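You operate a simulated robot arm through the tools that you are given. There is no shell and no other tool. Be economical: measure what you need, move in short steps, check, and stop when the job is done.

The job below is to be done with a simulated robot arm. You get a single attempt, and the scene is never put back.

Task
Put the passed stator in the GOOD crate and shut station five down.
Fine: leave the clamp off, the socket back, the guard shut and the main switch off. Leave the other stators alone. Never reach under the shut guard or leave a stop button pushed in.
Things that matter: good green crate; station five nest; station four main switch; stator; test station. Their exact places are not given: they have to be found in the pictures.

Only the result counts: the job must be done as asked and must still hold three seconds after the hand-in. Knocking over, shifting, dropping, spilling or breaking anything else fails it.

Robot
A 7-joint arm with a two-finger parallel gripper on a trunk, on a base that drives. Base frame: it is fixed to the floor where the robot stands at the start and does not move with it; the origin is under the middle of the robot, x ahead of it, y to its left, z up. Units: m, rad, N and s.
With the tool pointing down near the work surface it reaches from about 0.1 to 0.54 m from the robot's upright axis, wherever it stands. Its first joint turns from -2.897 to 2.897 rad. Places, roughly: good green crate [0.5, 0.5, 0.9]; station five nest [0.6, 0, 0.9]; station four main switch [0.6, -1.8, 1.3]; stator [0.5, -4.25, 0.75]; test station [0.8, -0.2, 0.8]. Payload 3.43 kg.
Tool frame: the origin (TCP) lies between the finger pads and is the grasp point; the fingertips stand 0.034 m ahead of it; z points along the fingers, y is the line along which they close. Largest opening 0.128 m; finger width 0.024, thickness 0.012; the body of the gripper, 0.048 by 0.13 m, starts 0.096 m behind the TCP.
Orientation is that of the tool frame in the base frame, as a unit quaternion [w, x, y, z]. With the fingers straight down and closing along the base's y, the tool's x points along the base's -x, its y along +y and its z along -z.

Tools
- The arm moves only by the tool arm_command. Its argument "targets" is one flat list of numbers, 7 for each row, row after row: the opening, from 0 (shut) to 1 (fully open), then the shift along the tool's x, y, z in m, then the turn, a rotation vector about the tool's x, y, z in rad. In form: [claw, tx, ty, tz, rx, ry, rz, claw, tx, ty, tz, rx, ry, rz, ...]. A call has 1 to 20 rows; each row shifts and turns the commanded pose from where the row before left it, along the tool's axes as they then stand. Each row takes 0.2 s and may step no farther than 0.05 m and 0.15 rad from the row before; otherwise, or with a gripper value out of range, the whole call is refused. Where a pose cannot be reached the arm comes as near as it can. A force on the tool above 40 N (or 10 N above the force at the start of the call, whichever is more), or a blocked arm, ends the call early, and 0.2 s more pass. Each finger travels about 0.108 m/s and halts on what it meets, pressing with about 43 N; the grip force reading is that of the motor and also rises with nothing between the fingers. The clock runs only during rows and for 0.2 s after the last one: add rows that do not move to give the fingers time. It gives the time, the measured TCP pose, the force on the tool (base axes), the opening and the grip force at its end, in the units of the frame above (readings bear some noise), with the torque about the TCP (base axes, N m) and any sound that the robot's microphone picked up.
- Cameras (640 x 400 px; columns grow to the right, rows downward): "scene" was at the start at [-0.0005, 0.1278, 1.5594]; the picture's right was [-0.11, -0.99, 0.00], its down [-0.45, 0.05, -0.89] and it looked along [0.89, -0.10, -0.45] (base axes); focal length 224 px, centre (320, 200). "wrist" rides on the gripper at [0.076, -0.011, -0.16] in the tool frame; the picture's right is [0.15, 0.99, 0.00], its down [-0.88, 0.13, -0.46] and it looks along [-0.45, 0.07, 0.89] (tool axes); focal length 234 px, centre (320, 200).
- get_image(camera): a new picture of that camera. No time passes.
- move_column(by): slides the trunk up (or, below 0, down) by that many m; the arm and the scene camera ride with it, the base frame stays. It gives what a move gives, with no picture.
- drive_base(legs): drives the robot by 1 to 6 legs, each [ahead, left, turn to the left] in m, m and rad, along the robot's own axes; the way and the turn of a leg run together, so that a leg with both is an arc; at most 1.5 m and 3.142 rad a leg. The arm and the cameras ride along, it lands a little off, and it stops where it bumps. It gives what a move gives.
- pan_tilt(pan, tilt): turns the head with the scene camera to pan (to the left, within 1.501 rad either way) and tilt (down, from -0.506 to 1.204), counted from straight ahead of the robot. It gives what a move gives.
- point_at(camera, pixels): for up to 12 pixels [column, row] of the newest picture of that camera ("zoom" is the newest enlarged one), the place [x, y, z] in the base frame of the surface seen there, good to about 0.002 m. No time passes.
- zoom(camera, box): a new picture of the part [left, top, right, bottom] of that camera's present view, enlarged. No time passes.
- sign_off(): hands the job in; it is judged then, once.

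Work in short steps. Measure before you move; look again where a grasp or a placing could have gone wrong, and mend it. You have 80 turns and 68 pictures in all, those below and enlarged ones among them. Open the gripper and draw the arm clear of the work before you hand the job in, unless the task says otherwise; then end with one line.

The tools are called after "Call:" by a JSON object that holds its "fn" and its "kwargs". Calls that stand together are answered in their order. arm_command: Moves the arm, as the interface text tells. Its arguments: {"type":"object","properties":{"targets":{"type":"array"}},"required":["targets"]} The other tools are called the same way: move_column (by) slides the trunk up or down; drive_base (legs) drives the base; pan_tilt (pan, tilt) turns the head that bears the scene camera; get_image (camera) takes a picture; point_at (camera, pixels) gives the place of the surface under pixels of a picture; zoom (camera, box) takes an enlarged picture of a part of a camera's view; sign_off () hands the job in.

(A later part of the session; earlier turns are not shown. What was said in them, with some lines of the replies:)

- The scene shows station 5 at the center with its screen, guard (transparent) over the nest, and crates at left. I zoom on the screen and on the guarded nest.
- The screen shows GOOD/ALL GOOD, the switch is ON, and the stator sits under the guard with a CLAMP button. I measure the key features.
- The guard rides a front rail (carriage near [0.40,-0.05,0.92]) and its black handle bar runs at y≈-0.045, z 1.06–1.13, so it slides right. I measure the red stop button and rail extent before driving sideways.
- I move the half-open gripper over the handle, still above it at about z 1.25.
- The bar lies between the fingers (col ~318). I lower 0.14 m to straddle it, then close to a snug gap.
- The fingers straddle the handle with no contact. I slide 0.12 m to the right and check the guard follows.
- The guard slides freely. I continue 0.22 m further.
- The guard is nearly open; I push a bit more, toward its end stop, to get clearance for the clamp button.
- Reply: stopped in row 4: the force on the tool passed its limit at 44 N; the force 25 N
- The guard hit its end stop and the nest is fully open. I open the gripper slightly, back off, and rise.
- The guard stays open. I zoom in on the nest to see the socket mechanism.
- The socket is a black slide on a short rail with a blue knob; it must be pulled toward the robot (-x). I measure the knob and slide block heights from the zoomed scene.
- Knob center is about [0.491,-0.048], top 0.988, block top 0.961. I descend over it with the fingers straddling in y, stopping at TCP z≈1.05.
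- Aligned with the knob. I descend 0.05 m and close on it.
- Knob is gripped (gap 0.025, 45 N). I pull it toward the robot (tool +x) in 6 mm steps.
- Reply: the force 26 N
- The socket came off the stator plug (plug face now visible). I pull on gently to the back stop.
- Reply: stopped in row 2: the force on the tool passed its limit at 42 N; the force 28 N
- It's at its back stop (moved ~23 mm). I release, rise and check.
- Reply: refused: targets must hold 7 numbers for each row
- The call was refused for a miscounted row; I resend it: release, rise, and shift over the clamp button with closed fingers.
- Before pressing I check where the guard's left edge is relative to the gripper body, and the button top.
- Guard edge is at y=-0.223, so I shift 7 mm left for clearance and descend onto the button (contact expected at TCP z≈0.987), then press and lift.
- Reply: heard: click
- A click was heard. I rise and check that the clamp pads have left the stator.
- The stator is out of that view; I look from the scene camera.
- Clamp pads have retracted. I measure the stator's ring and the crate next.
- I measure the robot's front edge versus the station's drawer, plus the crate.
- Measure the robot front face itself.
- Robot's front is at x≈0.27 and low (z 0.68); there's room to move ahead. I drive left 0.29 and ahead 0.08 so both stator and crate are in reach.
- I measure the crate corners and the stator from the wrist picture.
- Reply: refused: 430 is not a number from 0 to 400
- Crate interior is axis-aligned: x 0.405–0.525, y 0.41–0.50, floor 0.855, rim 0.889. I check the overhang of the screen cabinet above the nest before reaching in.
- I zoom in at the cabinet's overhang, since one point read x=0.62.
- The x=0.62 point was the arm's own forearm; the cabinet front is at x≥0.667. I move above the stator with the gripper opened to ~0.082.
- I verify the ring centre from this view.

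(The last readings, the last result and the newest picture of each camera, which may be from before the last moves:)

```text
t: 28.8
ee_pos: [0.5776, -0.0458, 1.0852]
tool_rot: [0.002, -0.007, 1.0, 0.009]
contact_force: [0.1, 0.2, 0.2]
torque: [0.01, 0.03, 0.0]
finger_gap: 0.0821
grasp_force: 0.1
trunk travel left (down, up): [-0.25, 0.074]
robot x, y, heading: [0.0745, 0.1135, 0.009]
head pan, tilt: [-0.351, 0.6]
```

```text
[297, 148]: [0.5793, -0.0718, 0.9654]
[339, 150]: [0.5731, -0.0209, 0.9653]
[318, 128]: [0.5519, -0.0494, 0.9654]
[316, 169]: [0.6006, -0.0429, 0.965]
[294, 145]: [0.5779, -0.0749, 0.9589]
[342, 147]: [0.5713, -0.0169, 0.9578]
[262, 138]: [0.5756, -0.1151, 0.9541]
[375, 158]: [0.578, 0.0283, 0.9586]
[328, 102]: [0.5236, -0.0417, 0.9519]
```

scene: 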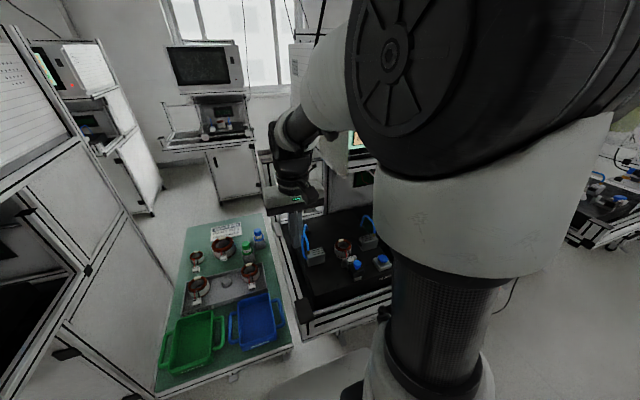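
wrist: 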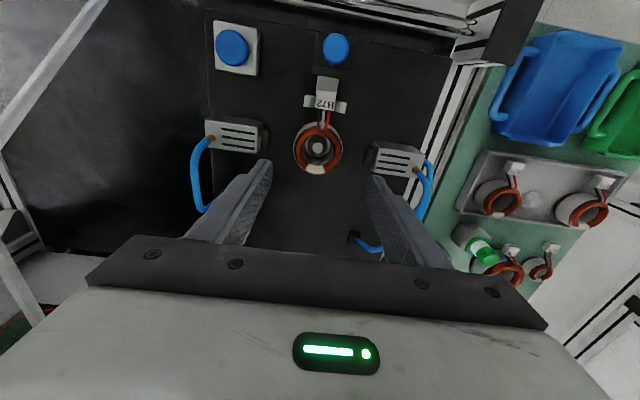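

Centre ≈ (0.576,-0.046): aligned. I descend to TCP z≈0.972 and close.

Call:
{"fn": "arm_command", "kwargs": {"targets": [0.64, 0, 0, 0.0285, 0, 0, 0, 0.64, 0, 0, 0.0285, 0, 0, 0, 0.64, 0, 0, 0.0285, 0, 0, 0, 0.64, 0, 0, 0.0285, 0, 0, 0, 0.4, 0, 0, 0, 0, 0, 0, 0.3, 0, 0, 0, 0, 0, 0, 0.3, 0, 0, 0, 0, 0, 0]}}

Call:
{"fn": "get_image", "kwargs": {"camera": "wrist"}}

```text
t: 30.4
ee_pos: [0.5762, -0.0446, 0.9729]
tool_rot: [0.002, -0.007, 1.0, 0.008]
contact_force: [0.4, -13.2, -0.6]
torque: [-0.61, -0.04, -0.02]
finger_gap: 0.0613
grasp_force: 43.5
trunk travel left (down, up): [-0.25, 0.074]
robot x, y, heading: [0.0828, 0.109, 0.009]
head pan, tilt: [-0.351, 0.6]
```

```text
31 pictures are left
```

wrist: 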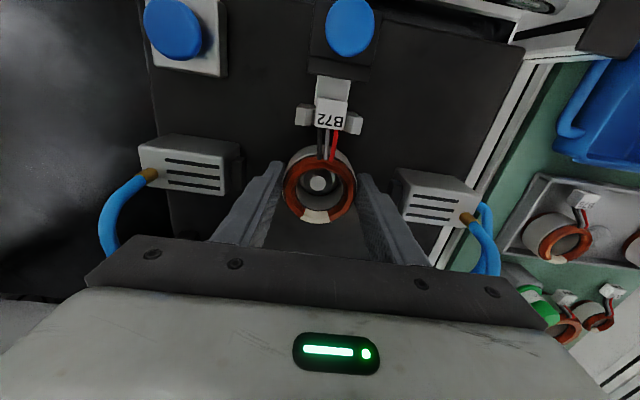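

Gripped at 0.061 gap with 44 N. I ease 1.5 mm toward -y and lift straight up.

Call:
{"fn": "arm_command", "kwargs": {"targets": [0.2, 0, -0.0015, 0, 0, 0, 0, 0.2, 0, 0, -0.01, 0, 0, 0, 0.2, 0, 0, -0.015, 0, 0, 0, 0.2, 0, 0, -0.025, 0, 0, 0, 0.2, 0, 0, -0.03, 0, 0, 0, 0.2, 0, 0, -0.03, 0, 0, 0]}}

Call:
{"fn": "get_image", "kwargs": {"camera": "wrist"}}

```text
t: 31.8
ee_pos: [0.5746, -0.0486, 1.0835]
tool_rot: [0.003, -0.007, 1.0, 0.008]
contact_force: [-0.2, 0.1, -3.1]
torque: [-0.01, 0.0, 0.0]
finger_gap: 0.061
grasp_force: 43.0
trunk travel left (down, up): [-0.25, 0.074]
robot x, y, heading: [0.0757, 0.1106, 0.006]
head pan, tilt: [-0.351, 0.6]
```

```text
30 pictures are left
```

wrist: 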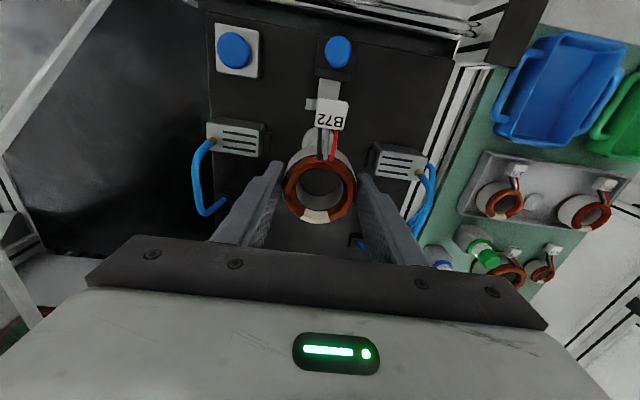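

Stator lifted with its plug. I retreat 0.095 m in -x, then carry it 0.5 m left toward the green crate.

Call:
{"fn": "arm_command", "kwargs": {"targets": [0.2, 0.03, 0, -0.01, 0, 0, 0, 0.2, 0.033, 0, -0.01, 0, 0, 0, 0.2, 0.033, 0.01, 0, 0, 0, 0, 0.2, 0, 0.03, 0, 0, 0, 0, 0.2, 0, 0.04, 0, 0, 0, 0, 0.2, 0, 0.04, 0, 0, 0, 0, 0.2, 0, 0.04, 0, 0, 0, 0, 0.2, 0, 0.04, 0, 0, 0, 0, 0.2, 0, 0.04, 0, 0, 0, 0, 0.2, 0, 0.04, 0, 0, 0, 0, 0.2, 0, 0.04, 0, 0, 0, 0, 0.2, 0, 0.04, 0, 0, 0, 0, 0.2, 0, 0.04, 0, 0, 0, 0, 0.2, 0, 0.04, 0, 0, 0, 0, 0.2, 0, 0.04, 0, 0, 0, 0, 0.2, 0, 0.03, 0, 0, 0, 0, 0.2, 0, 0.02, 0, 0, 0, 0, 0.2, 0, 0, 0, 0, 0, 0]}}

Call:
{"fn": "get_image", "kwargs": {"camera": "wrist"}}

```text
t: 35.6
ee_pos: [0.4719, 0.4795, 1.1097]
tool_rot: [0.002, -0.007, 1.0, 0.007]
contact_force: [0.5, 0.3, -2.9]
torque: [0.01, 0.01, -0.01]
finger_gap: 0.0612
grasp_force: 43.0
trunk travel left (down, up): [-0.25, 0.074]
robot x, y, heading: [0.0805, 0.1143, 0.007]
head pan, tilt: [-0.351, 0.6]
```

```text
29 pictures are left
```

wrist: 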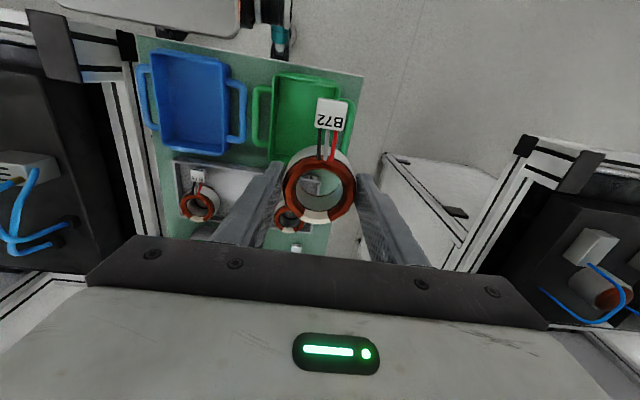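

I shift to the crate centre (0.479, 0.454) and lower part way, then re-measure the crate.

Call:
{"fn": "arm_command", "kwargs": {"targets": [0.2, -0.007, -0.025, 0, 0, 0, 0, 0.2, 0, 0, 0.04, 0, 0, 0, 0.2, 0, 0, 0.04, 0, 0, 0, 0.2, 0, 0, 0, 0, 0, 0]}}

Call:
{"fn": "get_image", "kwargs": {"camera": "wrist"}}

```text
t: 36.6
ee_pos: [0.4807, 0.4564, 1.0303]
tool_rot: [0.002, -0.007, 1.0, 0.01]
contact_force: [-0.4, -0.3, -4.5]
torque: [-0.01, -0.01, -0.01]
finger_gap: 0.0612
grasp_force: 43.0
trunk travel left (down, up): [-0.25, 0.074]
robot x, y, heading: [0.0791, 0.115, 0.005]
head pan, tilt: [-0.351, 0.6]
```

```text
28 pictures are left
```

wrist: 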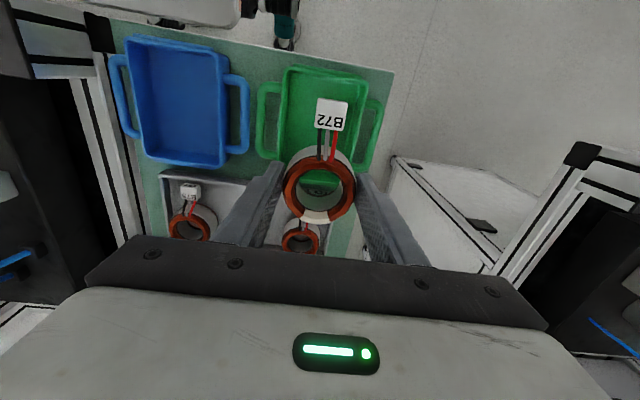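

Call:
{"fn": "zoom", "kwargs": {"camera": "wrist", "box": [240, 50, 400, 210]}}

Call:
{"fn": "point_at", "kwargs": {"camera": "wrist", "pixels": [[284, 110], [365, 115], [282, 120], [361, 130], [289, 100], [357, 100], [320, 72], [315, 183], [332, 110], [320, 70], [279, 140], [359, 145]]}}

```text
2.50 times, centred on (320, 130) of wrist
```

zoom: 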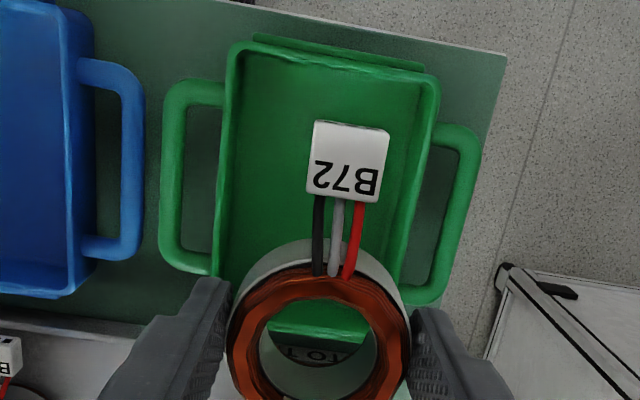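

```text
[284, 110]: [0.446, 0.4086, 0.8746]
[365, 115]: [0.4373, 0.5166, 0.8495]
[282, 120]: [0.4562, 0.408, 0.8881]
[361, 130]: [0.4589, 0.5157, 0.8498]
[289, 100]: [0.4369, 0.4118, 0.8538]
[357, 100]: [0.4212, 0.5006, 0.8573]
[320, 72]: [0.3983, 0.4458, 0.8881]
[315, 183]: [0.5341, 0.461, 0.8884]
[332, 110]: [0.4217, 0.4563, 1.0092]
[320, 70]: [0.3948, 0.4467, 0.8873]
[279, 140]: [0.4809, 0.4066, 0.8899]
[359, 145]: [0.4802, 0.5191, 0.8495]
```

Inner walls y≈0.410–0.502, x≈0.403–0.53; hand is centred. I shift 6 mm +x and lower until the stator is just over the floor.

Call:
{"fn": "arm_command", "kwargs": {"targets": [0.2, -0.006, 0, 0.03, 0, 0, 0, 0.2, 0, 0, 0.03, 0, 0, 0, 0.2, 0, 0, 0.025, 0, 0, 0, 0.2, 0, 0, 0.015, 0, 0, 0, 0.2, 0, 0, 0.008, 0, 0, 0, 0.2, 0, 0, 0.004, 0, 0, 0]}}

Call:
{"fn": "zoom", "kwargs": {"camera": "wrist", "box": [220, 80, 420, 260]}}

```text
t: 38.0
ee_pos: [0.4855, 0.4605, 0.9227]
tool_rot: [0.003, -0.007, 1.0, 0.011]
contact_force: [-4.7, -4.0, 25.9]
torque: [1.05, 0.27, 0.2]
finger_gap: 0.0613
grasp_force: 42.2
trunk travel left (down, up): [-0.25, 0.074]
robot x, y, heading: [0.0785, 0.1149, 0.006]
head pan, tilt: [-0.351, 0.6]
```

```text
2.22 times, centred on (320, 170) of wrist
```

zoom: 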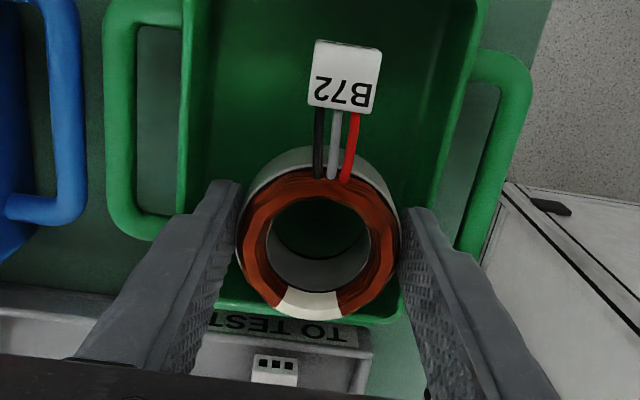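

A 26 N upward force: the left finger is resting on the crate rim since y drifted to 0.4605. I lift 8 mm, shift 5 mm right, and lower again gently.

Call:
{"fn": "arm_command", "kwargs": {"targets": [0.2, 0, 0, -0.009, 0, 0, 0, 0.2, 0, -0.0055, 0, 0, 0, 0, 0.2, 0, 0, 0, 0, 0, 0, 0.2, 0, 0, 0.006, 0, 0, 0]}}

Call:
{"fn": "zoom", "kwargs": {"camera": "wrist", "box": [220, 80, 420, 260]}}

```text
t: 39.0
ee_pos: [0.4854, 0.4531, 0.9225]
tool_rot: [0.002, -0.007, 1.0, 0.008]
contact_force: [-0.1, -0.1, -3.3]
torque: [-0.01, -0.01, 0.0]
finger_gap: 0.0608
grasp_force: 43.3
trunk travel left (down, up): [-0.25, 0.074]
robot x, y, heading: [0.0778, 0.11, 0.009]
head pan, tilt: [-0.351, 0.6]
```

```text
2.22 times, centred on (320, 170) of wrist
```

zoom: 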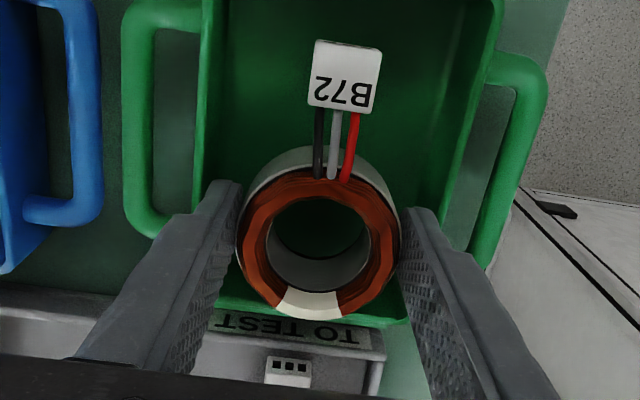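

Force is clear now. I nudge +2 mm in y and lower 5 mm in small steps to find the floor.

Call:
{"fn": "arm_command", "kwargs": {"targets": [0.2, 0, 0.002, 0.002, 0, 0, 0, 0.2, 0, 0, 0.002, 0, 0, 0, 0.2, 0, 0, 0.0015, 0, 0, 0]}}

```text
t: 39.8
ee_pos: [0.4846, 0.4566, 0.9163]
tool_rot: [0.003, -0.008, 1.0, 0.009]
contact_force: [0.3, -0.5, -3.7]
torque: [0.02, -0.01, -0.01]
finger_gap: 0.0611
grasp_force: 43.0
trunk travel left (down, up): [-0.25, 0.074]
robot x, y, heading: [0.0789, 0.1131, 0.007]
head pan, tilt: [-0.351, 0.6]
```

No floor contact yet; 2 mm more, then release by opening slightly.

Call:
{"fn": "arm_command", "kwargs": {"targets": [0.2, 0, -0.001, 0.0015, 0, 0, 0, 0.2, 0, 0, 0.0015, 0, 0, 0]}}

```text
t: 40.4
ee_pos: [0.4854, 0.4546, 0.9135]
tool_rot: [0.002, -0.008, 1.0, 0.008]
contact_force: [-0.6, 0.0, -3.3]
torque: [0.01, 0.02, 0.01]
finger_gap: 0.0609
grasp_force: 42.7
trunk travel left (down, up): [-0.25, 0.074]
robot x, y, heading: [0.0814, 0.1112, 0.009]
head pan, tilt: [-0.351, 0.6]
```

Call:
{"fn": "arm_command", "kwargs": {"targets": [0.2, 0, 0, 0.0015, 0, 0, 0, 0.2, 0, 0, 0.0015, 0, 0, 0, 0.2, 0, 0, 0, 0, 0, 0]}}

```text
t: 41.2
ee_pos: [0.486, 0.4563, 0.9114]
tool_rot: [0.003, -0.009, 1.0, 0.009]
contact_force: [-0.4, -0.6, -2.9]
torque: [0.02, -0.02, 0.0]
finger_gap: 0.061
grasp_force: 43.1
trunk travel left (down, up): [-0.25, 0.074]
robot x, y, heading: [0.0858, 0.1151, 0.011]
head pan, tilt: [-0.351, 0.6]
```

Still hanging free (-3 N). I lower in small steps a little more until weight comes off.

Call:
{"fn": "arm_command", "kwargs": {"targets": [0.2, 0, -0.001, 0.0015, 0, 0, 0, 0.2, 0, 0, 0.0015, 0, 0, 0, 0.2, 0, 0, 0.0015, 0, 0, 0, 0.2, 0, 0, 0, 0, 0, 0]}}

Call:
{"fn": "zoom", "kwargs": {"camera": "wrist", "box": [220, 80, 420, 260]}}

```text
t: 42.2
ee_pos: [0.4864, 0.4547, 0.9061]
tool_rot: [0.002, -0.008, 1.0, 0.009]
contact_force: [-0.3, 0.0, -4.0]
torque: [0.01, 0.0, 0.03]
finger_gap: 0.0613
grasp_force: 43.0
trunk travel left (down, up): [-0.25, 0.074]
robot x, y, heading: [0.0817, 0.1107, 0.006]
head pan, tilt: [-0.351, 0.6]
```

```text
2.22 times, centred on (320, 170) of wrist
```

zoom: 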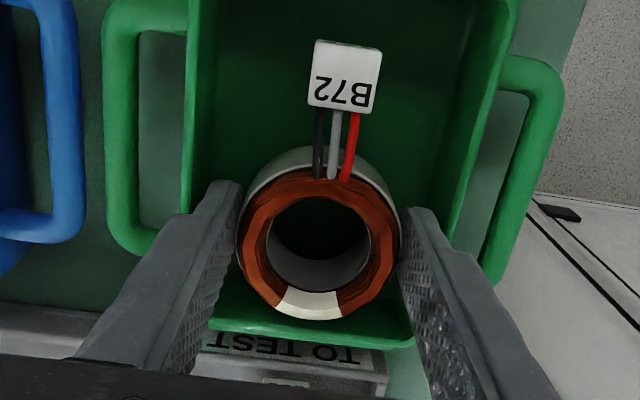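

I check the stator's top height against the floor.

Call:
{"fn": "point_at", "kwargs": {"camera": "zoom", "pixels": [[255, 240], [385, 240], [310, 300], [350, 75], [320, 185], [310, 245], [260, 110], [195, 120], [500, 60]]}}

```text
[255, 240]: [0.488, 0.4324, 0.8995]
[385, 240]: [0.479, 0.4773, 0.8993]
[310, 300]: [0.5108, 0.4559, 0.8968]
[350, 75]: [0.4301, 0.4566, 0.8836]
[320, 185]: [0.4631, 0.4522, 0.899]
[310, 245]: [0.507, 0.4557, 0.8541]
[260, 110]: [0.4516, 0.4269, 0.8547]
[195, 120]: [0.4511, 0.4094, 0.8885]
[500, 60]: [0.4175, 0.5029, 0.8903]
```

Top is at 0.899 vs floor 0.854, so the stator is shorter than assumed. I keep lowering in small steps.

Call:
{"fn": "arm_command", "kwargs": {"targets": [0.2, 0, 0, 0.0015, 0, 0, 0, 0.2, 0, 0, 0.0015, 0, 0, 0, 0.2, 0, 0, 0.001, 0, 0, 0, 0.2, 0, 0, 0, 0, 0, 0]}}

```text
t: 43.2
ee_pos: [0.4863, 0.4548, 0.9047]
tool_rot: [0.006, -0.008, 1.0, 0.011]
contact_force: [-1.3, -1.2, 31.9]
torque: [-0.78, 0.35, 0.0]
finger_gap: 0.0612
grasp_force: 43.2
trunk travel left (down, up): [-0.25, 0.074]
robot x, y, heading: [0.0818, 0.1149, 0.007]
head pan, tilt: [-0.351, 0.6]
```

Floor contact. I relax 2.5 mm, centre by +1 mm, then open just 3 mm and rise.

Call:
{"fn": "arm_command", "kwargs": {"targets": [0.2, 0, 0.001, -0.0025, 0, 0, 0, 0.5, 0, 0, 0, 0, 0, 0, 0.5, 0, 0, 0, 0, 0, 0]}}

```text
t: 44.0
ee_pos: [0.4859, 0.4552, 0.9044]
tool_rot: [0.002, -0.008, 1.0, 0.008]
contact_force: [-0.2, 0.5, 0.1]
torque: [0.01, -0.02, -0.02]
finger_gap: 0.0641
grasp_force: 0.1
trunk travel left (down, up): [-0.25, 0.074]
robot x, y, heading: [0.082, 0.1117, 0.002]
head pan, tilt: [-0.351, 0.6]
```

Released with no forces. I rise straight up in steps.

Call:
{"fn": "arm_command", "kwargs": {"targets": [0.5, 0, 0, -0.005, 0, 0, 0, 0.5, 0, 0, -0.01, 0, 0, 0, 0.5, 0, 0, -0.02, 0, 0, 0, 0.6, 0, 0, -0.03, 0, 0, 0, 0.6, 0, 0, -0.045, 0, 0, 0, 0.6, 0, 0, -0.045, 0, 0, 0, 0.6, 0, 0, -0.045, 0, 0, 0]}}

Call:
{"fn": "get_image", "kwargs": {"camera": "wrist"}}

```text
t: 45.6
ee_pos: [0.4828, 0.4502, 1.1062]
tool_rot: [0.002, -0.008, 1.0, 0.008]
contact_force: [0.6, -0.3, -0.5]
torque: [-0.02, -0.01, 0.0]
finger_gap: 0.077
grasp_force: 0.1
trunk travel left (down, up): [-0.25, 0.074]
robot x, y, heading: [0.0824, 0.1105, 0.009]
head pan, tilt: [-0.351, 0.6]
```

```text
23 pictures are left
```

wrist: 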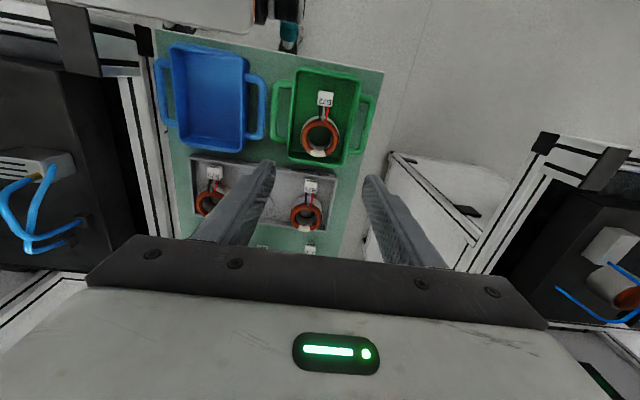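

The stator sits in the green crate. I bring the arm back over, higher, and drive back to the guard-operating stance.

Call:
{"fn": "arm_command", "kwargs": {"targets": [0.5, 0, -0.04, -0.02, 0, 0, 0, 0.5, 0, -0.04, -0.02, 0, 0, 0, 0.5, 0, -0.04, -0.02, 0, 0, 0, 0.5, 0, -0.04, -0.02, 0, 0, 0, 0.5, 0, -0.04, -0.02, 0, 0, 0, 0.5, 0, -0.04, -0.02, 0, 0, 0, 0.5, 0, -0.04, -0.02, 0, 0, 0, 0.5, 0, -0.04, 0, 0, 0, 0]}}

Call:
{"fn": "drive_base", "kwargs": {"legs": [[-0.08, 0, 0], [0, -0.31, 0]]}}

Call:
{"fn": "get_image", "kwargs": {"camera": "wrist"}}

```text
t: 47.4
ee_pos: [0.4876, 0.1294, 1.2414]
tool_rot: [0.002, -0.008, 1.0, 0.009]
contact_force: [0.3, 0.2, -0.4]
torque: [-0.02, 0.01, -0.02]
finger_gap: 0.0642
grasp_force: 0.1
trunk travel left (down, up): [-0.25, 0.074]
robot x, y, heading: [0.0833, 0.1147, 0.009]
head pan, tilt: [-0.351, 0.6]
```

```text
t: 51.6
ee_pos: [0.4106, -0.1815, 1.2415]
tool_rot: [0.002, -0.008, 1.0, 0.008]
contact_force: [0.4, 0.6, -1.2]
torque: [-0.02, -0.02, -0.04]
finger_gap: 0.0639
grasp_force: 0.1
trunk travel left (down, up): [-0.25, 0.074]
robot x, y, heading: [-0.0009, -0.1977, 0.006]
head pan, tilt: [-0.351, 0.6]
```

```text
22 pictures are left
```

wrist: 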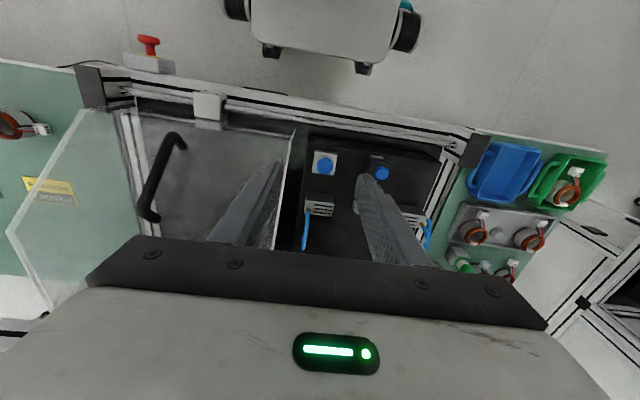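

Call:
{"fn": "point_at", "kwargs": {"camera": "wrist", "pixels": [[172, 140], [160, 165], [150, 190], [150, 210], [148, 40], [290, 180], [380, 172]]}}

```text
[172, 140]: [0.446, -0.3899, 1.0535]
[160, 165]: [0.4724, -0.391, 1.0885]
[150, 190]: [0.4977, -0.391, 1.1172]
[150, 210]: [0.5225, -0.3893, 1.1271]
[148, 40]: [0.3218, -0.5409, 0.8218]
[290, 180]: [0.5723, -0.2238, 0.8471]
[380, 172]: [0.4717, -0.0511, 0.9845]
```

Handle is at y=-0.391. I move above it at z 1.24.

Call:
{"fn": "arm_command", "kwargs": {"targets": [0.5, -0.0144, -0.042, 0, 0, 0, 0, 0.5, -0.0144, -0.042, 0, 0, 0, 0, 0.5, -0.0144, -0.042, 0, 0, 0, 0, 0.5, -0.0144, -0.042, 0, 0, 0, 0, 0.5, -0.0144, -0.042, 0, 0, 0, 0, 0.5, 0, 0, 0, 0, 0, 0]}}

```text
t: 53.0
ee_pos: [0.4874, -0.391, 1.2377]
tool_rot: [0.003, -0.007, 1.0, 0.009]
contact_force: [0.3, 0.2, -0.6]
torque: [0.02, 0.01, 0.0]
finger_gap: 0.064
grasp_force: 0.1
trunk travel left (down, up): [-0.25, 0.074]
robot x, y, heading: [0.0012, -0.1988, 0.004]
head pan, tilt: [-0.351, 0.6]
```

Over the handle; I lower to z≈1.108 and narrow the gap.

Call:
{"fn": "arm_command", "kwargs": {"targets": [0.5, 0, 0, 0.04, 0, 0, 0, 0.5, 0, 0, 0.04, 0, 0, 0, 0.5, 0, -0.002, 0.03, 0, 0, 0, 0.5, 0, 0, 0.02, 0, 0, 0, 0.25, 0, 0, 0, 0, 0, 0, 0.25, 0, 0, 0, 0, 0, 0]}}

Call:
{"fn": "get_image", "kwargs": {"camera": "wrist"}}

```text
t: 54.4
ee_pos: [0.4877, -0.3904, 1.1072]
tool_rot: [0.003, -0.007, 1.0, 0.01]
contact_force: [0.2, -0.3, 0.0]
torque: [0.02, 0.0, 0.02]
finger_gap: 0.0319
grasp_force: 0.1
trunk travel left (down, up): [-0.25, 0.074]
robot x, y, heading: [0.0013, -0.1942, 0.004]
head pan, tilt: [-0.351, 0.6]
```

```text
21 pictures are left
```

wrist: 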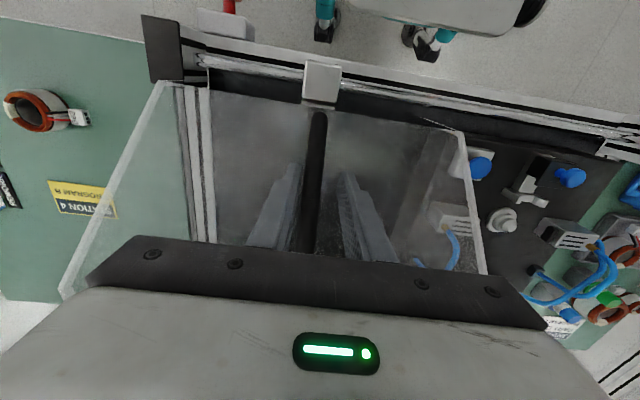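

Handle straddled. I slide the guard left 0.34 m.

Call:
{"fn": "arm_command", "kwargs": {"targets": [0.25, 0, 0.02, 0, 0, 0, 0, 0.25, 0, 0.02, 0, 0, 0, 0, 0.25, 0, 0.02, 0, 0, 0, 0, 0.25, 0, 0.02, 0, 0, 0, 0, 0.25, 0, 0.02, 0, 0, 0, 0, 0.25, 0, 0.02, 0, 0, 0, 0, 0.25, 0, 0.02, 0, 0, 0, 0, 0.25, 0, 0.02, 0, 0, 0, 0, 0.25, 0, 0.02, 0, 0, 0, 0, 0.25, 0, 0.02, 0, 0, 0, 0, 0.25, 0, 0.02, 0, 0, 0, 0, 0.25, 0, 0.02, 0, 0, 0, 0, 0.25, 0, 0.02, 0, 0, 0, 0, 0.25, 0, 0.02, 0, 0, 0, 0, 0.25, 0, 0.02, 0, 0, 0, 0, 0.25, 0, 0.02, 0, 0, 0, 0, 0.25, 0, 0.02, 0, 0, 0, 0]}}

Call:
{"fn": "arm_command", "kwargs": {"targets": [0.25, 0, 0.005, 0, 0, 0, 0, 0.25, 0, 0.005, 0, 0, 0, 0, 0.25, 0, 0.005, 0, 0, 0, 0, 0.25, 0, 0.005, 0, 0, 0, 0, 0.25, 0, 0.005, 0, 0, 0, 0, 0.25, 0, 0.005, 0, 0, 0, 0]}}

Call:
{"fn": "get_image", "kwargs": {"camera": "wrist"}}

```text
t: 58.0
ee_pos: [0.481, -0.0497, 1.1143]
tool_rot: [0.002, -0.007, 1.0, 0.009]
contact_force: [-0.4, 0.2, 0.6]
torque: [0.01, -0.02, 0.01]
finger_gap: 0.032
grasp_force: 0.1
trunk travel left (down, up): [-0.25, 0.074]
robot x, y, heading: [0.0, -0.1956, 0.007]
head pan, tilt: [-0.351, 0.6]
```

```text
t: 59.4
ee_pos: [0.4801, -0.0281, 1.1136]
tool_rot: [0.002, -0.004, 1.0, 0.006]
contact_force: [-2.7, -34.5, -2.5]
torque: [-0.82, 0.25, -0.07]
finger_gap: 0.0515
grasp_force: 17.1
trunk travel left (down, up): [-0.25, 0.074]
robot x, y, heading: [0.0043, -0.1999, 0.003]
head pan, tilt: [-0.351, 0.6]
```

```text
20 pictures are left
```

wrist: 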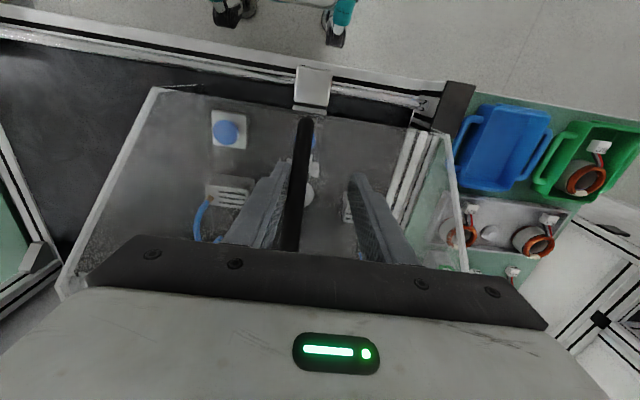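

The guard is at its shut stop (34 N). I relax, rise clear, and check the handle position.

Call:
{"fn": "arm_command", "kwargs": {"targets": [0.4, 0, -0.012, 0, 0, 0, 0, 0.5, 0, -0.003, 0, 0, 0, 0, 0.5, 0, 0, -0.04, 0, 0, 0, 0.5, 0, 0, -0.045, 0, 0, 0, 0.5, 0, 0, -0.045, 0, 0, 0, 0.3, 0, -0.02, -0.045, 0, 0, 0, 0, 0.02, -0.03, -0.04, 0, 0, 0, 0, 0.04, -0.02, -0.02, 0, 0, 0, 0, 0, 0, 0, 0, 0, 0]}}

Call:
{"fn": "get_image", "kwargs": {"camera": "wrist"}}

Call:
{"fn": "pan_tilt", "kwargs": {"pan": -0.35, "tilt": 0.4}}

Call:
{"fn": "get_image", "kwargs": {"camera": "scene"}}

```text
refused: row 7 steps farther than a row can; nothing moved
```

```text
19 pictures are left
```

wrist: 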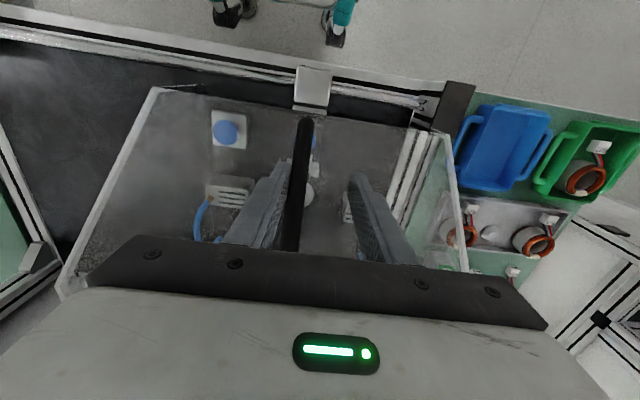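

```text
t: 60.1
ee_pos: [0.4809, -0.026, 1.1132]
tool_rot: [0.002, -0.005, 1.0, 0.006]
contact_force: [-6.3, -36.4, -9.6]
torque: [-0.7, 0.1, -0.21]
finger_gap: 0.0529
grasp_force: 18.0
trunk travel left (down, up): [-0.25, 0.074]
robot x, y, heading: [0.003, -0.1981, 0.008]
head pan, tilt: [-0.351, 0.4]
```

```text
18 pictures are left
```

scene: 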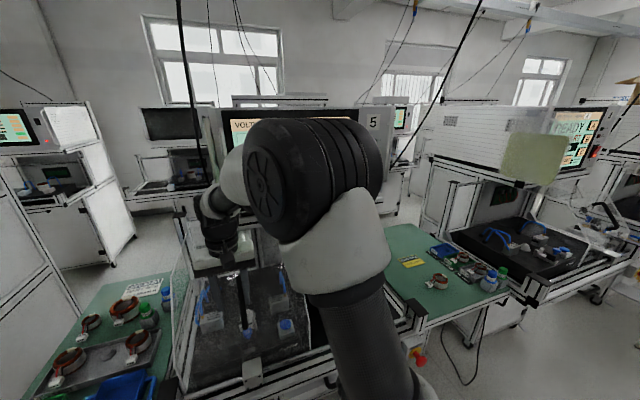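

A step was too long; I resend with shorter rows, backing toward the robot as the arm rises.

Call:
{"fn": "arm_command", "kwargs": {"targets": [0.4, 0, -0.012, 0, 0, 0, 0, 0.5, 0, -0.003, 0, 0, 0, 0, 0.5, 0, 0, -0.04, 0, 0, 0, 0.5, 0, 0, -0.045, 0, 0, 0, 0.5, 0, 0, -0.045, 0, 0, 0, 0.3, 0, -0.015, -0.045, 0, 0, 0, 0, 0.02, -0.02, -0.03, 0, 0, 0, 0, 0.04, -0.02, -0.02, 0, 0, 0, 0, 0.03, 0, 0, 0, 0, 0]}}

Call:
{"fn": "get_image", "kwargs": {"camera": "wrist"}}

Call:
{"fn": "point_at", "kwargs": {"camera": "wrist", "pixels": [[320, 110]]}}

```text
t: 62.1
ee_pos: [0.39, -0.0947, 1.3362]
tool_rot: [0.002, -0.007, 1.0, 0.009]
contact_force: [-0.5, 0.5, -0.4]
torque: [-0.02, -0.01, 0.01]
finger_gap: 0.0003
grasp_force: 33.1
trunk travel left (down, up): [-0.25, 0.074]
robot x, y, heading: [0.0005, -0.1924, -0.0]
head pan, tilt: [-0.351, 0.4]
```

```text
17 pictures are left
```

wrist: 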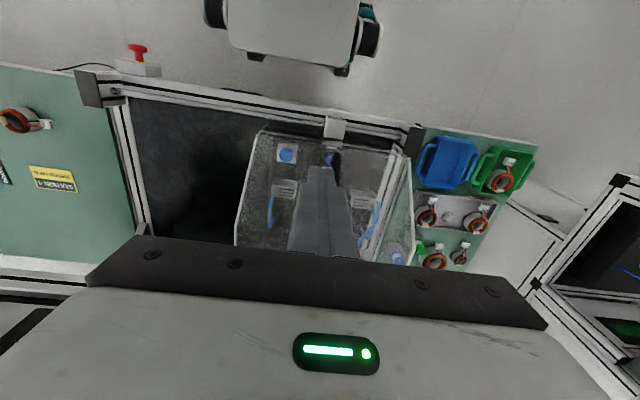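

```text
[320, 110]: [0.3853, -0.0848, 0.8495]
```

I compare the guard carriage position with the starting shut value (y=-0.0477).

Call:
{"fn": "point_at", "kwargs": {"camera": "wrist", "pixels": [[335, 127], [327, 120], [345, 120], [398, 150], [256, 135]]}}

Call:
{"fn": "pan_tilt", "kwargs": {"pan": -0.6, "tilt": 0.3}}

Call:
{"fn": "get_image", "kwargs": {"camera": "scene"}}

```text
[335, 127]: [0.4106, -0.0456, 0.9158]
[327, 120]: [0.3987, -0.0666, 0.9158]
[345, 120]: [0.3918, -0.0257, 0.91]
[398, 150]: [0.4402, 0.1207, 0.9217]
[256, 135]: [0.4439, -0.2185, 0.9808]
```

```text
t: 62.9
ee_pos: [0.3908, -0.094, 1.3369]
tool_rot: [0.003, -0.007, 1.0, 0.009]
contact_force: [0.4, 0.7, 0.2]
torque: [0.01, 0.03, -0.03]
finger_gap: 0.0001
grasp_force: 32.6
trunk travel left (down, up): [-0.25, 0.074]
robot x, y, heading: [-0.0021, -0.1981, 0.006]
head pan, tilt: [-0.6, 0.3]
```

```text
16 pictures are left
```

scene: 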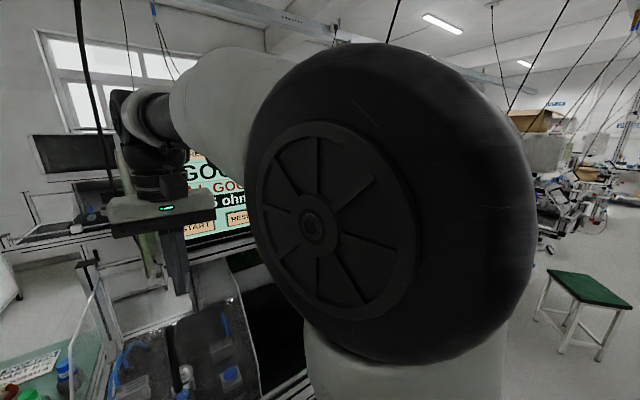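

Guard carriage is back at y≈-0.046: shut. Next is the main switch at about [0.662,-0.5235,1.339]; I drive right 0.25 m to face it and tilt the closed gripper forward.

Call:
{"fn": "drive_base", "kwargs": {"legs": [[0, -0.25, 0]]}}

Call:
{"fn": "arm_command", "kwargs": {"targets": [0, -0.03, 0, 0, 0, 0, 0, 0, -0.03, 0, 0, 0, 0, 0, 0, 0, 0, 0, 0, -0.1428, 0, 0, 0, 0, 0, 0, -0.1428, 0, 0, 0, 0, 0, 0, -0.1428, 0, 0, 0, 0, 0, 0, -0.1428, 0, 0, 0, 0, 0, 0, -0.1428, 0, 0, 0, 0, 0, 0, -0.1428, 0]}}

Call:
{"fn": "get_image", "kwargs": {"camera": "wrist"}}

```text
t: 65.9
ee_pos: [0.3909, -0.3403, 1.3378]
tool_rot: [0.003, -0.007, 1.0, 0.009]
contact_force: [0.3, 0.4, 0.2]
torque: [0.0, -0.01, 0.02]
finger_gap: 0.0001
grasp_force: 33.1
trunk travel left (down, up): [-0.25, 0.074]
robot x, y, heading: [0.0028, -0.4437, 0.008]
head pan, tilt: [-0.6, 0.3]
```

```text
t: 67.7
ee_pos: [0.4511, -0.335, 1.3389]
tool_rot: [0.42, -0.008, 0.907, 0.017]
contact_force: [-0.1, 0.8, 1.0]
torque: [0.0, -0.01, -0.02]
finger_gap: 0.0001
grasp_force: 33.4
trunk travel left (down, up): [-0.25, 0.074]
robot x, y, heading: [0.0046, -0.4386, 0.009]
head pan, tilt: [-0.6, 0.3]
```

```text
15 pictures are left
```

wrist: 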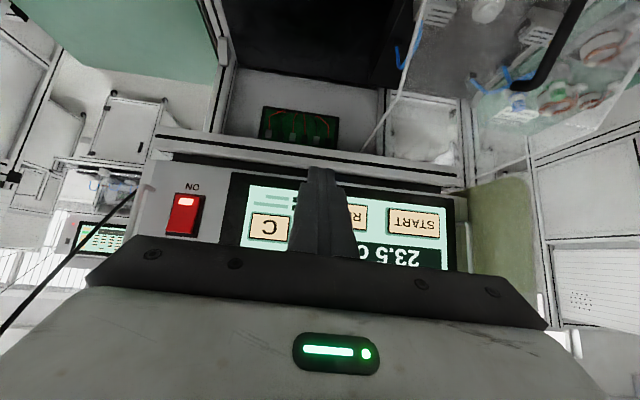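

The switch is visible at (185,215), image upside down. I measure its surface points.

Call:
{"fn": "zoom", "kwargs": {"camera": "wrist", "box": [140, 170, 240, 240]}}

Call:
{"fn": "point_at", "kwargs": {"camera": "zoom", "pixels": [[300, 180], [290, 215], [280, 250], [270, 300], [265, 340], [260, 370], [200, 300], [330, 100], [310, 155], [380, 300]]}}

```text
5.71 times, centred on (190, 205) of wrist
```

zoom: 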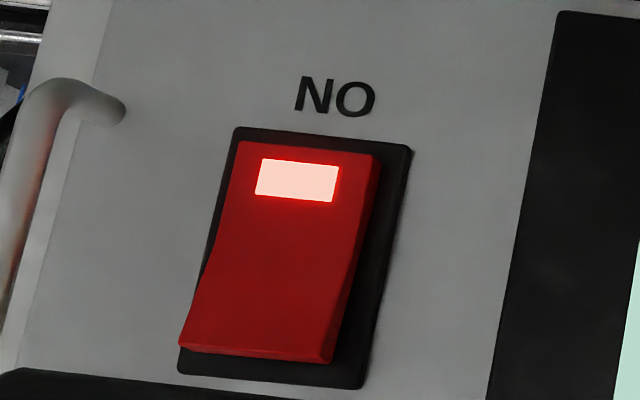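

```text
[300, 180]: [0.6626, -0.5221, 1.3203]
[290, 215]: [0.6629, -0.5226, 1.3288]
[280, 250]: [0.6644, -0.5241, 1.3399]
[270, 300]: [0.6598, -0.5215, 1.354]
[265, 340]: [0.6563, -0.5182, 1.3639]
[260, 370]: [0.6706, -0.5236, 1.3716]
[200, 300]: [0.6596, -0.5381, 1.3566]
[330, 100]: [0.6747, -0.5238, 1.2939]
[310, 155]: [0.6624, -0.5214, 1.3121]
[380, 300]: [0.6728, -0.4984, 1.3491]
```

The rocker's OFF (top) end stands proud at z≈1.364, x≈0.656. I finish the tilt to horizontal and line up at y -0.521, z 1.36, short of the face.

Call:
{"fn": "arm_command", "kwargs": {"targets": [0, 0, 0, 0, 0, -0.1428, 0, 0, 0, 0, 0, 0, -0.1428, 0, 0, 0, 0, 0, 0, -0.1428, 0, 0, 0, 0, 0, 0, -0.1428, 0, 0, 0, 0, 0, 0, -0.1428, 0, 0, -0.006, -0.045, 0, 0, 0, 0, 0, -0.006, -0.045, 0, 0, 0, 0, 0, -0.006, -0.045, 0, 0, 0, 0, 0, -0.005, -0.045, 0, 0, 0, 0, 0, 0, 0, 0.04, 0, 0, 0, 0, 0, 0, 0.04, 0, 0, 0, 0, 0, 0, 0, 0, 0, 0]}}

Call:
{"fn": "get_image", "kwargs": {"camera": "wrist"}}

```text
t: 68.3
ee_pos: [0.4525, -0.351, 1.3441]
tool_rot: [0.513, 0.018, 0.856, 0.056]
contact_force: [0.1, -0.3, 0.4]
torque: [-0.04, -0.02, -0.05]
finger_gap: 0.0
grasp_force: 33.2
trunk travel left (down, up): [-0.25, 0.074]
robot x, y, heading: [0.0019, -0.4434, 0.006]
head pan, tilt: [-0.6, 0.3]
stopped in row 2: the arm was blocked; the commanded pose is now the measured one
```

```text
13 pictures are left
```

wrist: 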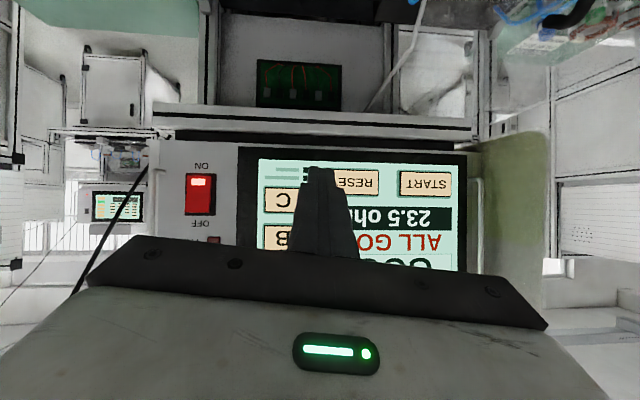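

The arm hit a joint limit at ~61° tilt, which is enough. I compute tool-axis moves to bring TCP to about (0.59,-0.524,1.364), short of the switch.

Call:
{"fn": "arm_command", "kwargs": {"targets": [0, -0.0163, -0.0289, 0.0164, 0, 0, 0, 0, -0.0163, -0.0289, 0.0164, 0, 0, 0, 0, -0.0163, -0.0289, 0.0164, 0, 0, 0, 0, -0.0163, -0.0289, 0.0164, 0, 0, 0, 0, -0.0163, -0.0289, 0.0164, 0, 0, 0, 0, -0.0163, -0.0289, 0.0164, 0, 0, 0, 0, 0, 0, 0, 0, 0, 0]}}

Call:
{"fn": "get_image", "kwargs": {"camera": "wrist"}}

```text
t: 69.9
ee_pos: [0.5887, -0.5249, 1.3685]
tool_rot: [0.516, 0.018, 0.854, 0.055]
contact_force: [0.0, 0.6, 0.3]
torque: [0.05, -0.01, -0.01]
finger_gap: 0.0001
grasp_force: 32.9
trunk travel left (down, up): [-0.25, 0.074]
robot x, y, heading: [0.0014, -0.4428, 0.006]
head pan, tilt: [-0.6, 0.3]
```

```text
12 pictures are left
```

wrist: 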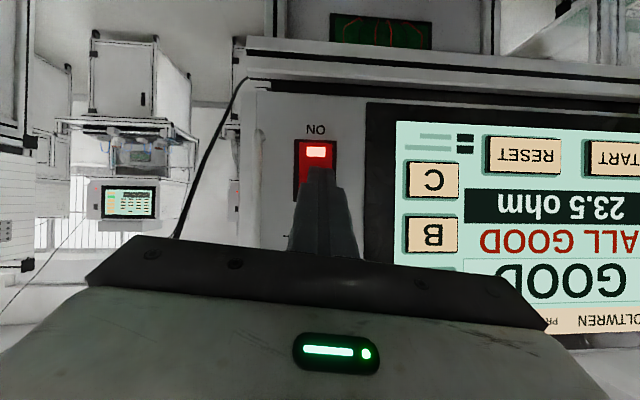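

Aligned with the OFF half. I advance along base +x in small steps to press it.

Call:
{"fn": "arm_command", "kwargs": {"targets": [0, -0.0032, -0.0003, 0.0102, 0, 0, 0, 0, -0.0057, -0.0003, 0.0106, 0, 0, 0, 0, -0.0028, -0.0002, 0.0053, 0, 0, 0, 0, -0.0019, -0.0001, 0.0035, 0, 0, 0, 0, -0.0019, -0.0001, 0.0035, 0, 0, 0, 0, -0.0019, -0.0001, 0.0035, 0, 0, 0, 0, -0.0019, -0.0001, 0.0035, 0, 0, 0]}}

Call:
{"fn": "zoom", "kwargs": {"camera": "wrist", "box": [240, 100, 400, 220]}}

```text
t: 71.5
ee_pos: [0.6284, -0.5228, 1.367]
tool_rot: [0.516, 0.018, 0.855, 0.055]
contact_force: [-27.4, 0.3, -2.8]
torque: [-0.06, 0.26, -0.01]
finger_gap: 0.0
grasp_force: 32.9
trunk travel left (down, up): [-0.25, 0.074]
robot x, y, heading: [0.0036, -0.4449, 0.006]
head pan, tilt: [-0.6, 0.3]
```

```text
3.33 times, centred on (320, 160) of wrist
```

zoom: 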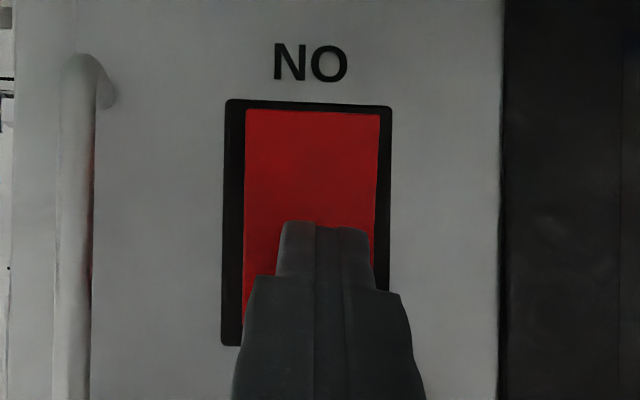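

The indicator and the screen have gone dark: switch is OFF. I withdraw along -x and verify.

Call:
{"fn": "arm_command", "kwargs": {"targets": [0, 0.0142, 0.0008, -0.0264, 0, 0, 0, 0, 0.0142, 0.0008, -0.0264, 0, 0, 0, 0, 0.0142, 0.0008, -0.0264, 0, 0, 0, 0, 0.0142, 0.0008, -0.0264, 0, 0, 0, 0.2, 0, 0.03, 0, 0, 0, 0, 0.4, 0, 0.03, 0, 0, 0, 0, 0.5, 0, 0.03, 0, 0, 0, 0, 0.5, 0, 0, 0, 0, 0, 0]}}

Call:
{"fn": "get_image", "kwargs": {"camera": "wrist"}}

```text
t: 73.3
ee_pos: [0.5082, -0.4334, 1.3747]
tool_rot: [0.515, 0.018, 0.855, 0.054]
contact_force: [-0.1, 1.0, 0.0]
torque: [-0.01, -0.05, -0.02]
finger_gap: 0.0643
grasp_force: 0.0
trunk travel left (down, up): [-0.25, 0.074]
robot x, y, heading: [-0.0007, -0.4437, 0.011]
head pan, tilt: [-0.6, 0.3]
```

```text
10 pictures are left
```

wrist: 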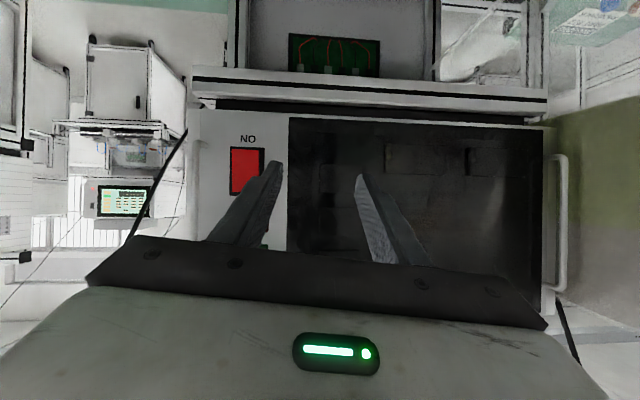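

The station is dark. I take a last check of guard, nest, crate and stop button with the scene camera.

Call:
{"fn": "pan_tilt", "kwargs": {"pan": 0.45, "tilt": 0.6}}

Call:
{"fn": "get_image", "kwargs": {"camera": "scene"}}

```text
t: 74.6
ee_pos: [0.508, -0.4338, 1.3751]
tool_rot: [0.516, 0.017, 0.854, 0.055]
contact_force: [-0.2, 0.4, 0.7]
torque: [-0.02, 0.01, -0.02]
finger_gap: 0.064
grasp_force: 0.0
trunk travel left (down, up): [-0.25, 0.074]
robot x, y, heading: [0.004, -0.4439, 0.003]
head pan, tilt: [0.45, 0.6]
```

```text
9 pictures are left
```

scene: 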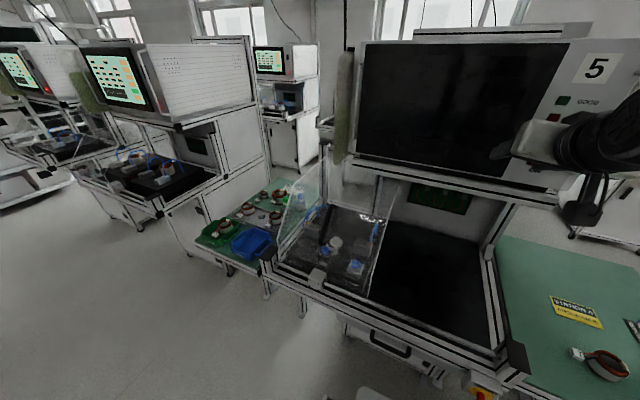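

Call:
{"fn": "zoom", "kwargs": {"camera": "scene", "box": [190, 170, 400, 300]}}

Call:
{"fn": "zoom", "kwargs": {"camera": "scene", "box": [430, 330, 550, 400]}}

```text
3.05 times, centred on (295, 235) of scene
```

zoom: 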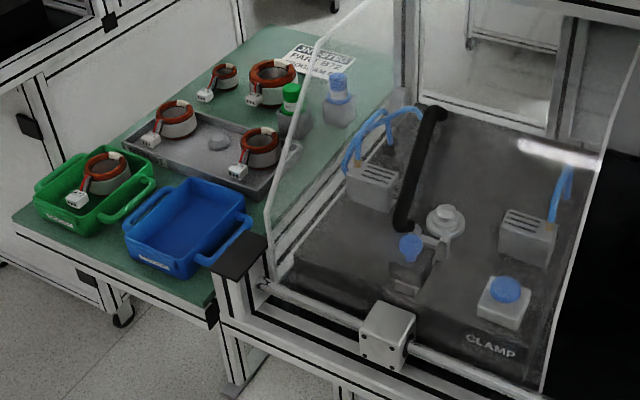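

```text
5.33 times, centred on (490, 365) of scene
```

zoom: 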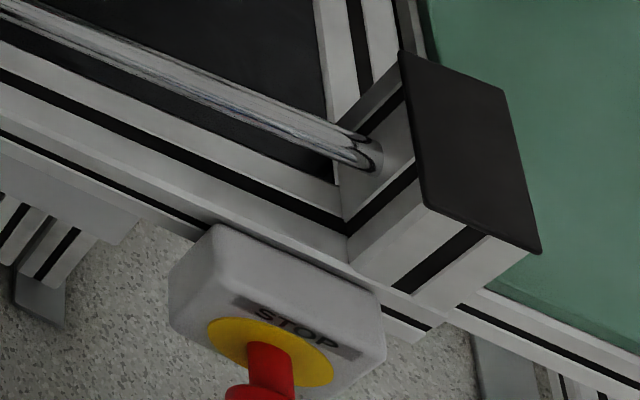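

Everything checks out: the stator is in the GOOD crate, the clamp is off, the socket is back, the guard is shut, the screen is dark and the stop button is out. The arm is open and clear, so I hand the job in.

Call:
{"fn": "sign_off", "kwargs": {}}

```text
The job is handed in.
```

The passed stator is in the GOOD crate and station five is shut down: clamp off, socket back, guard shut, main switch off, stop button out.
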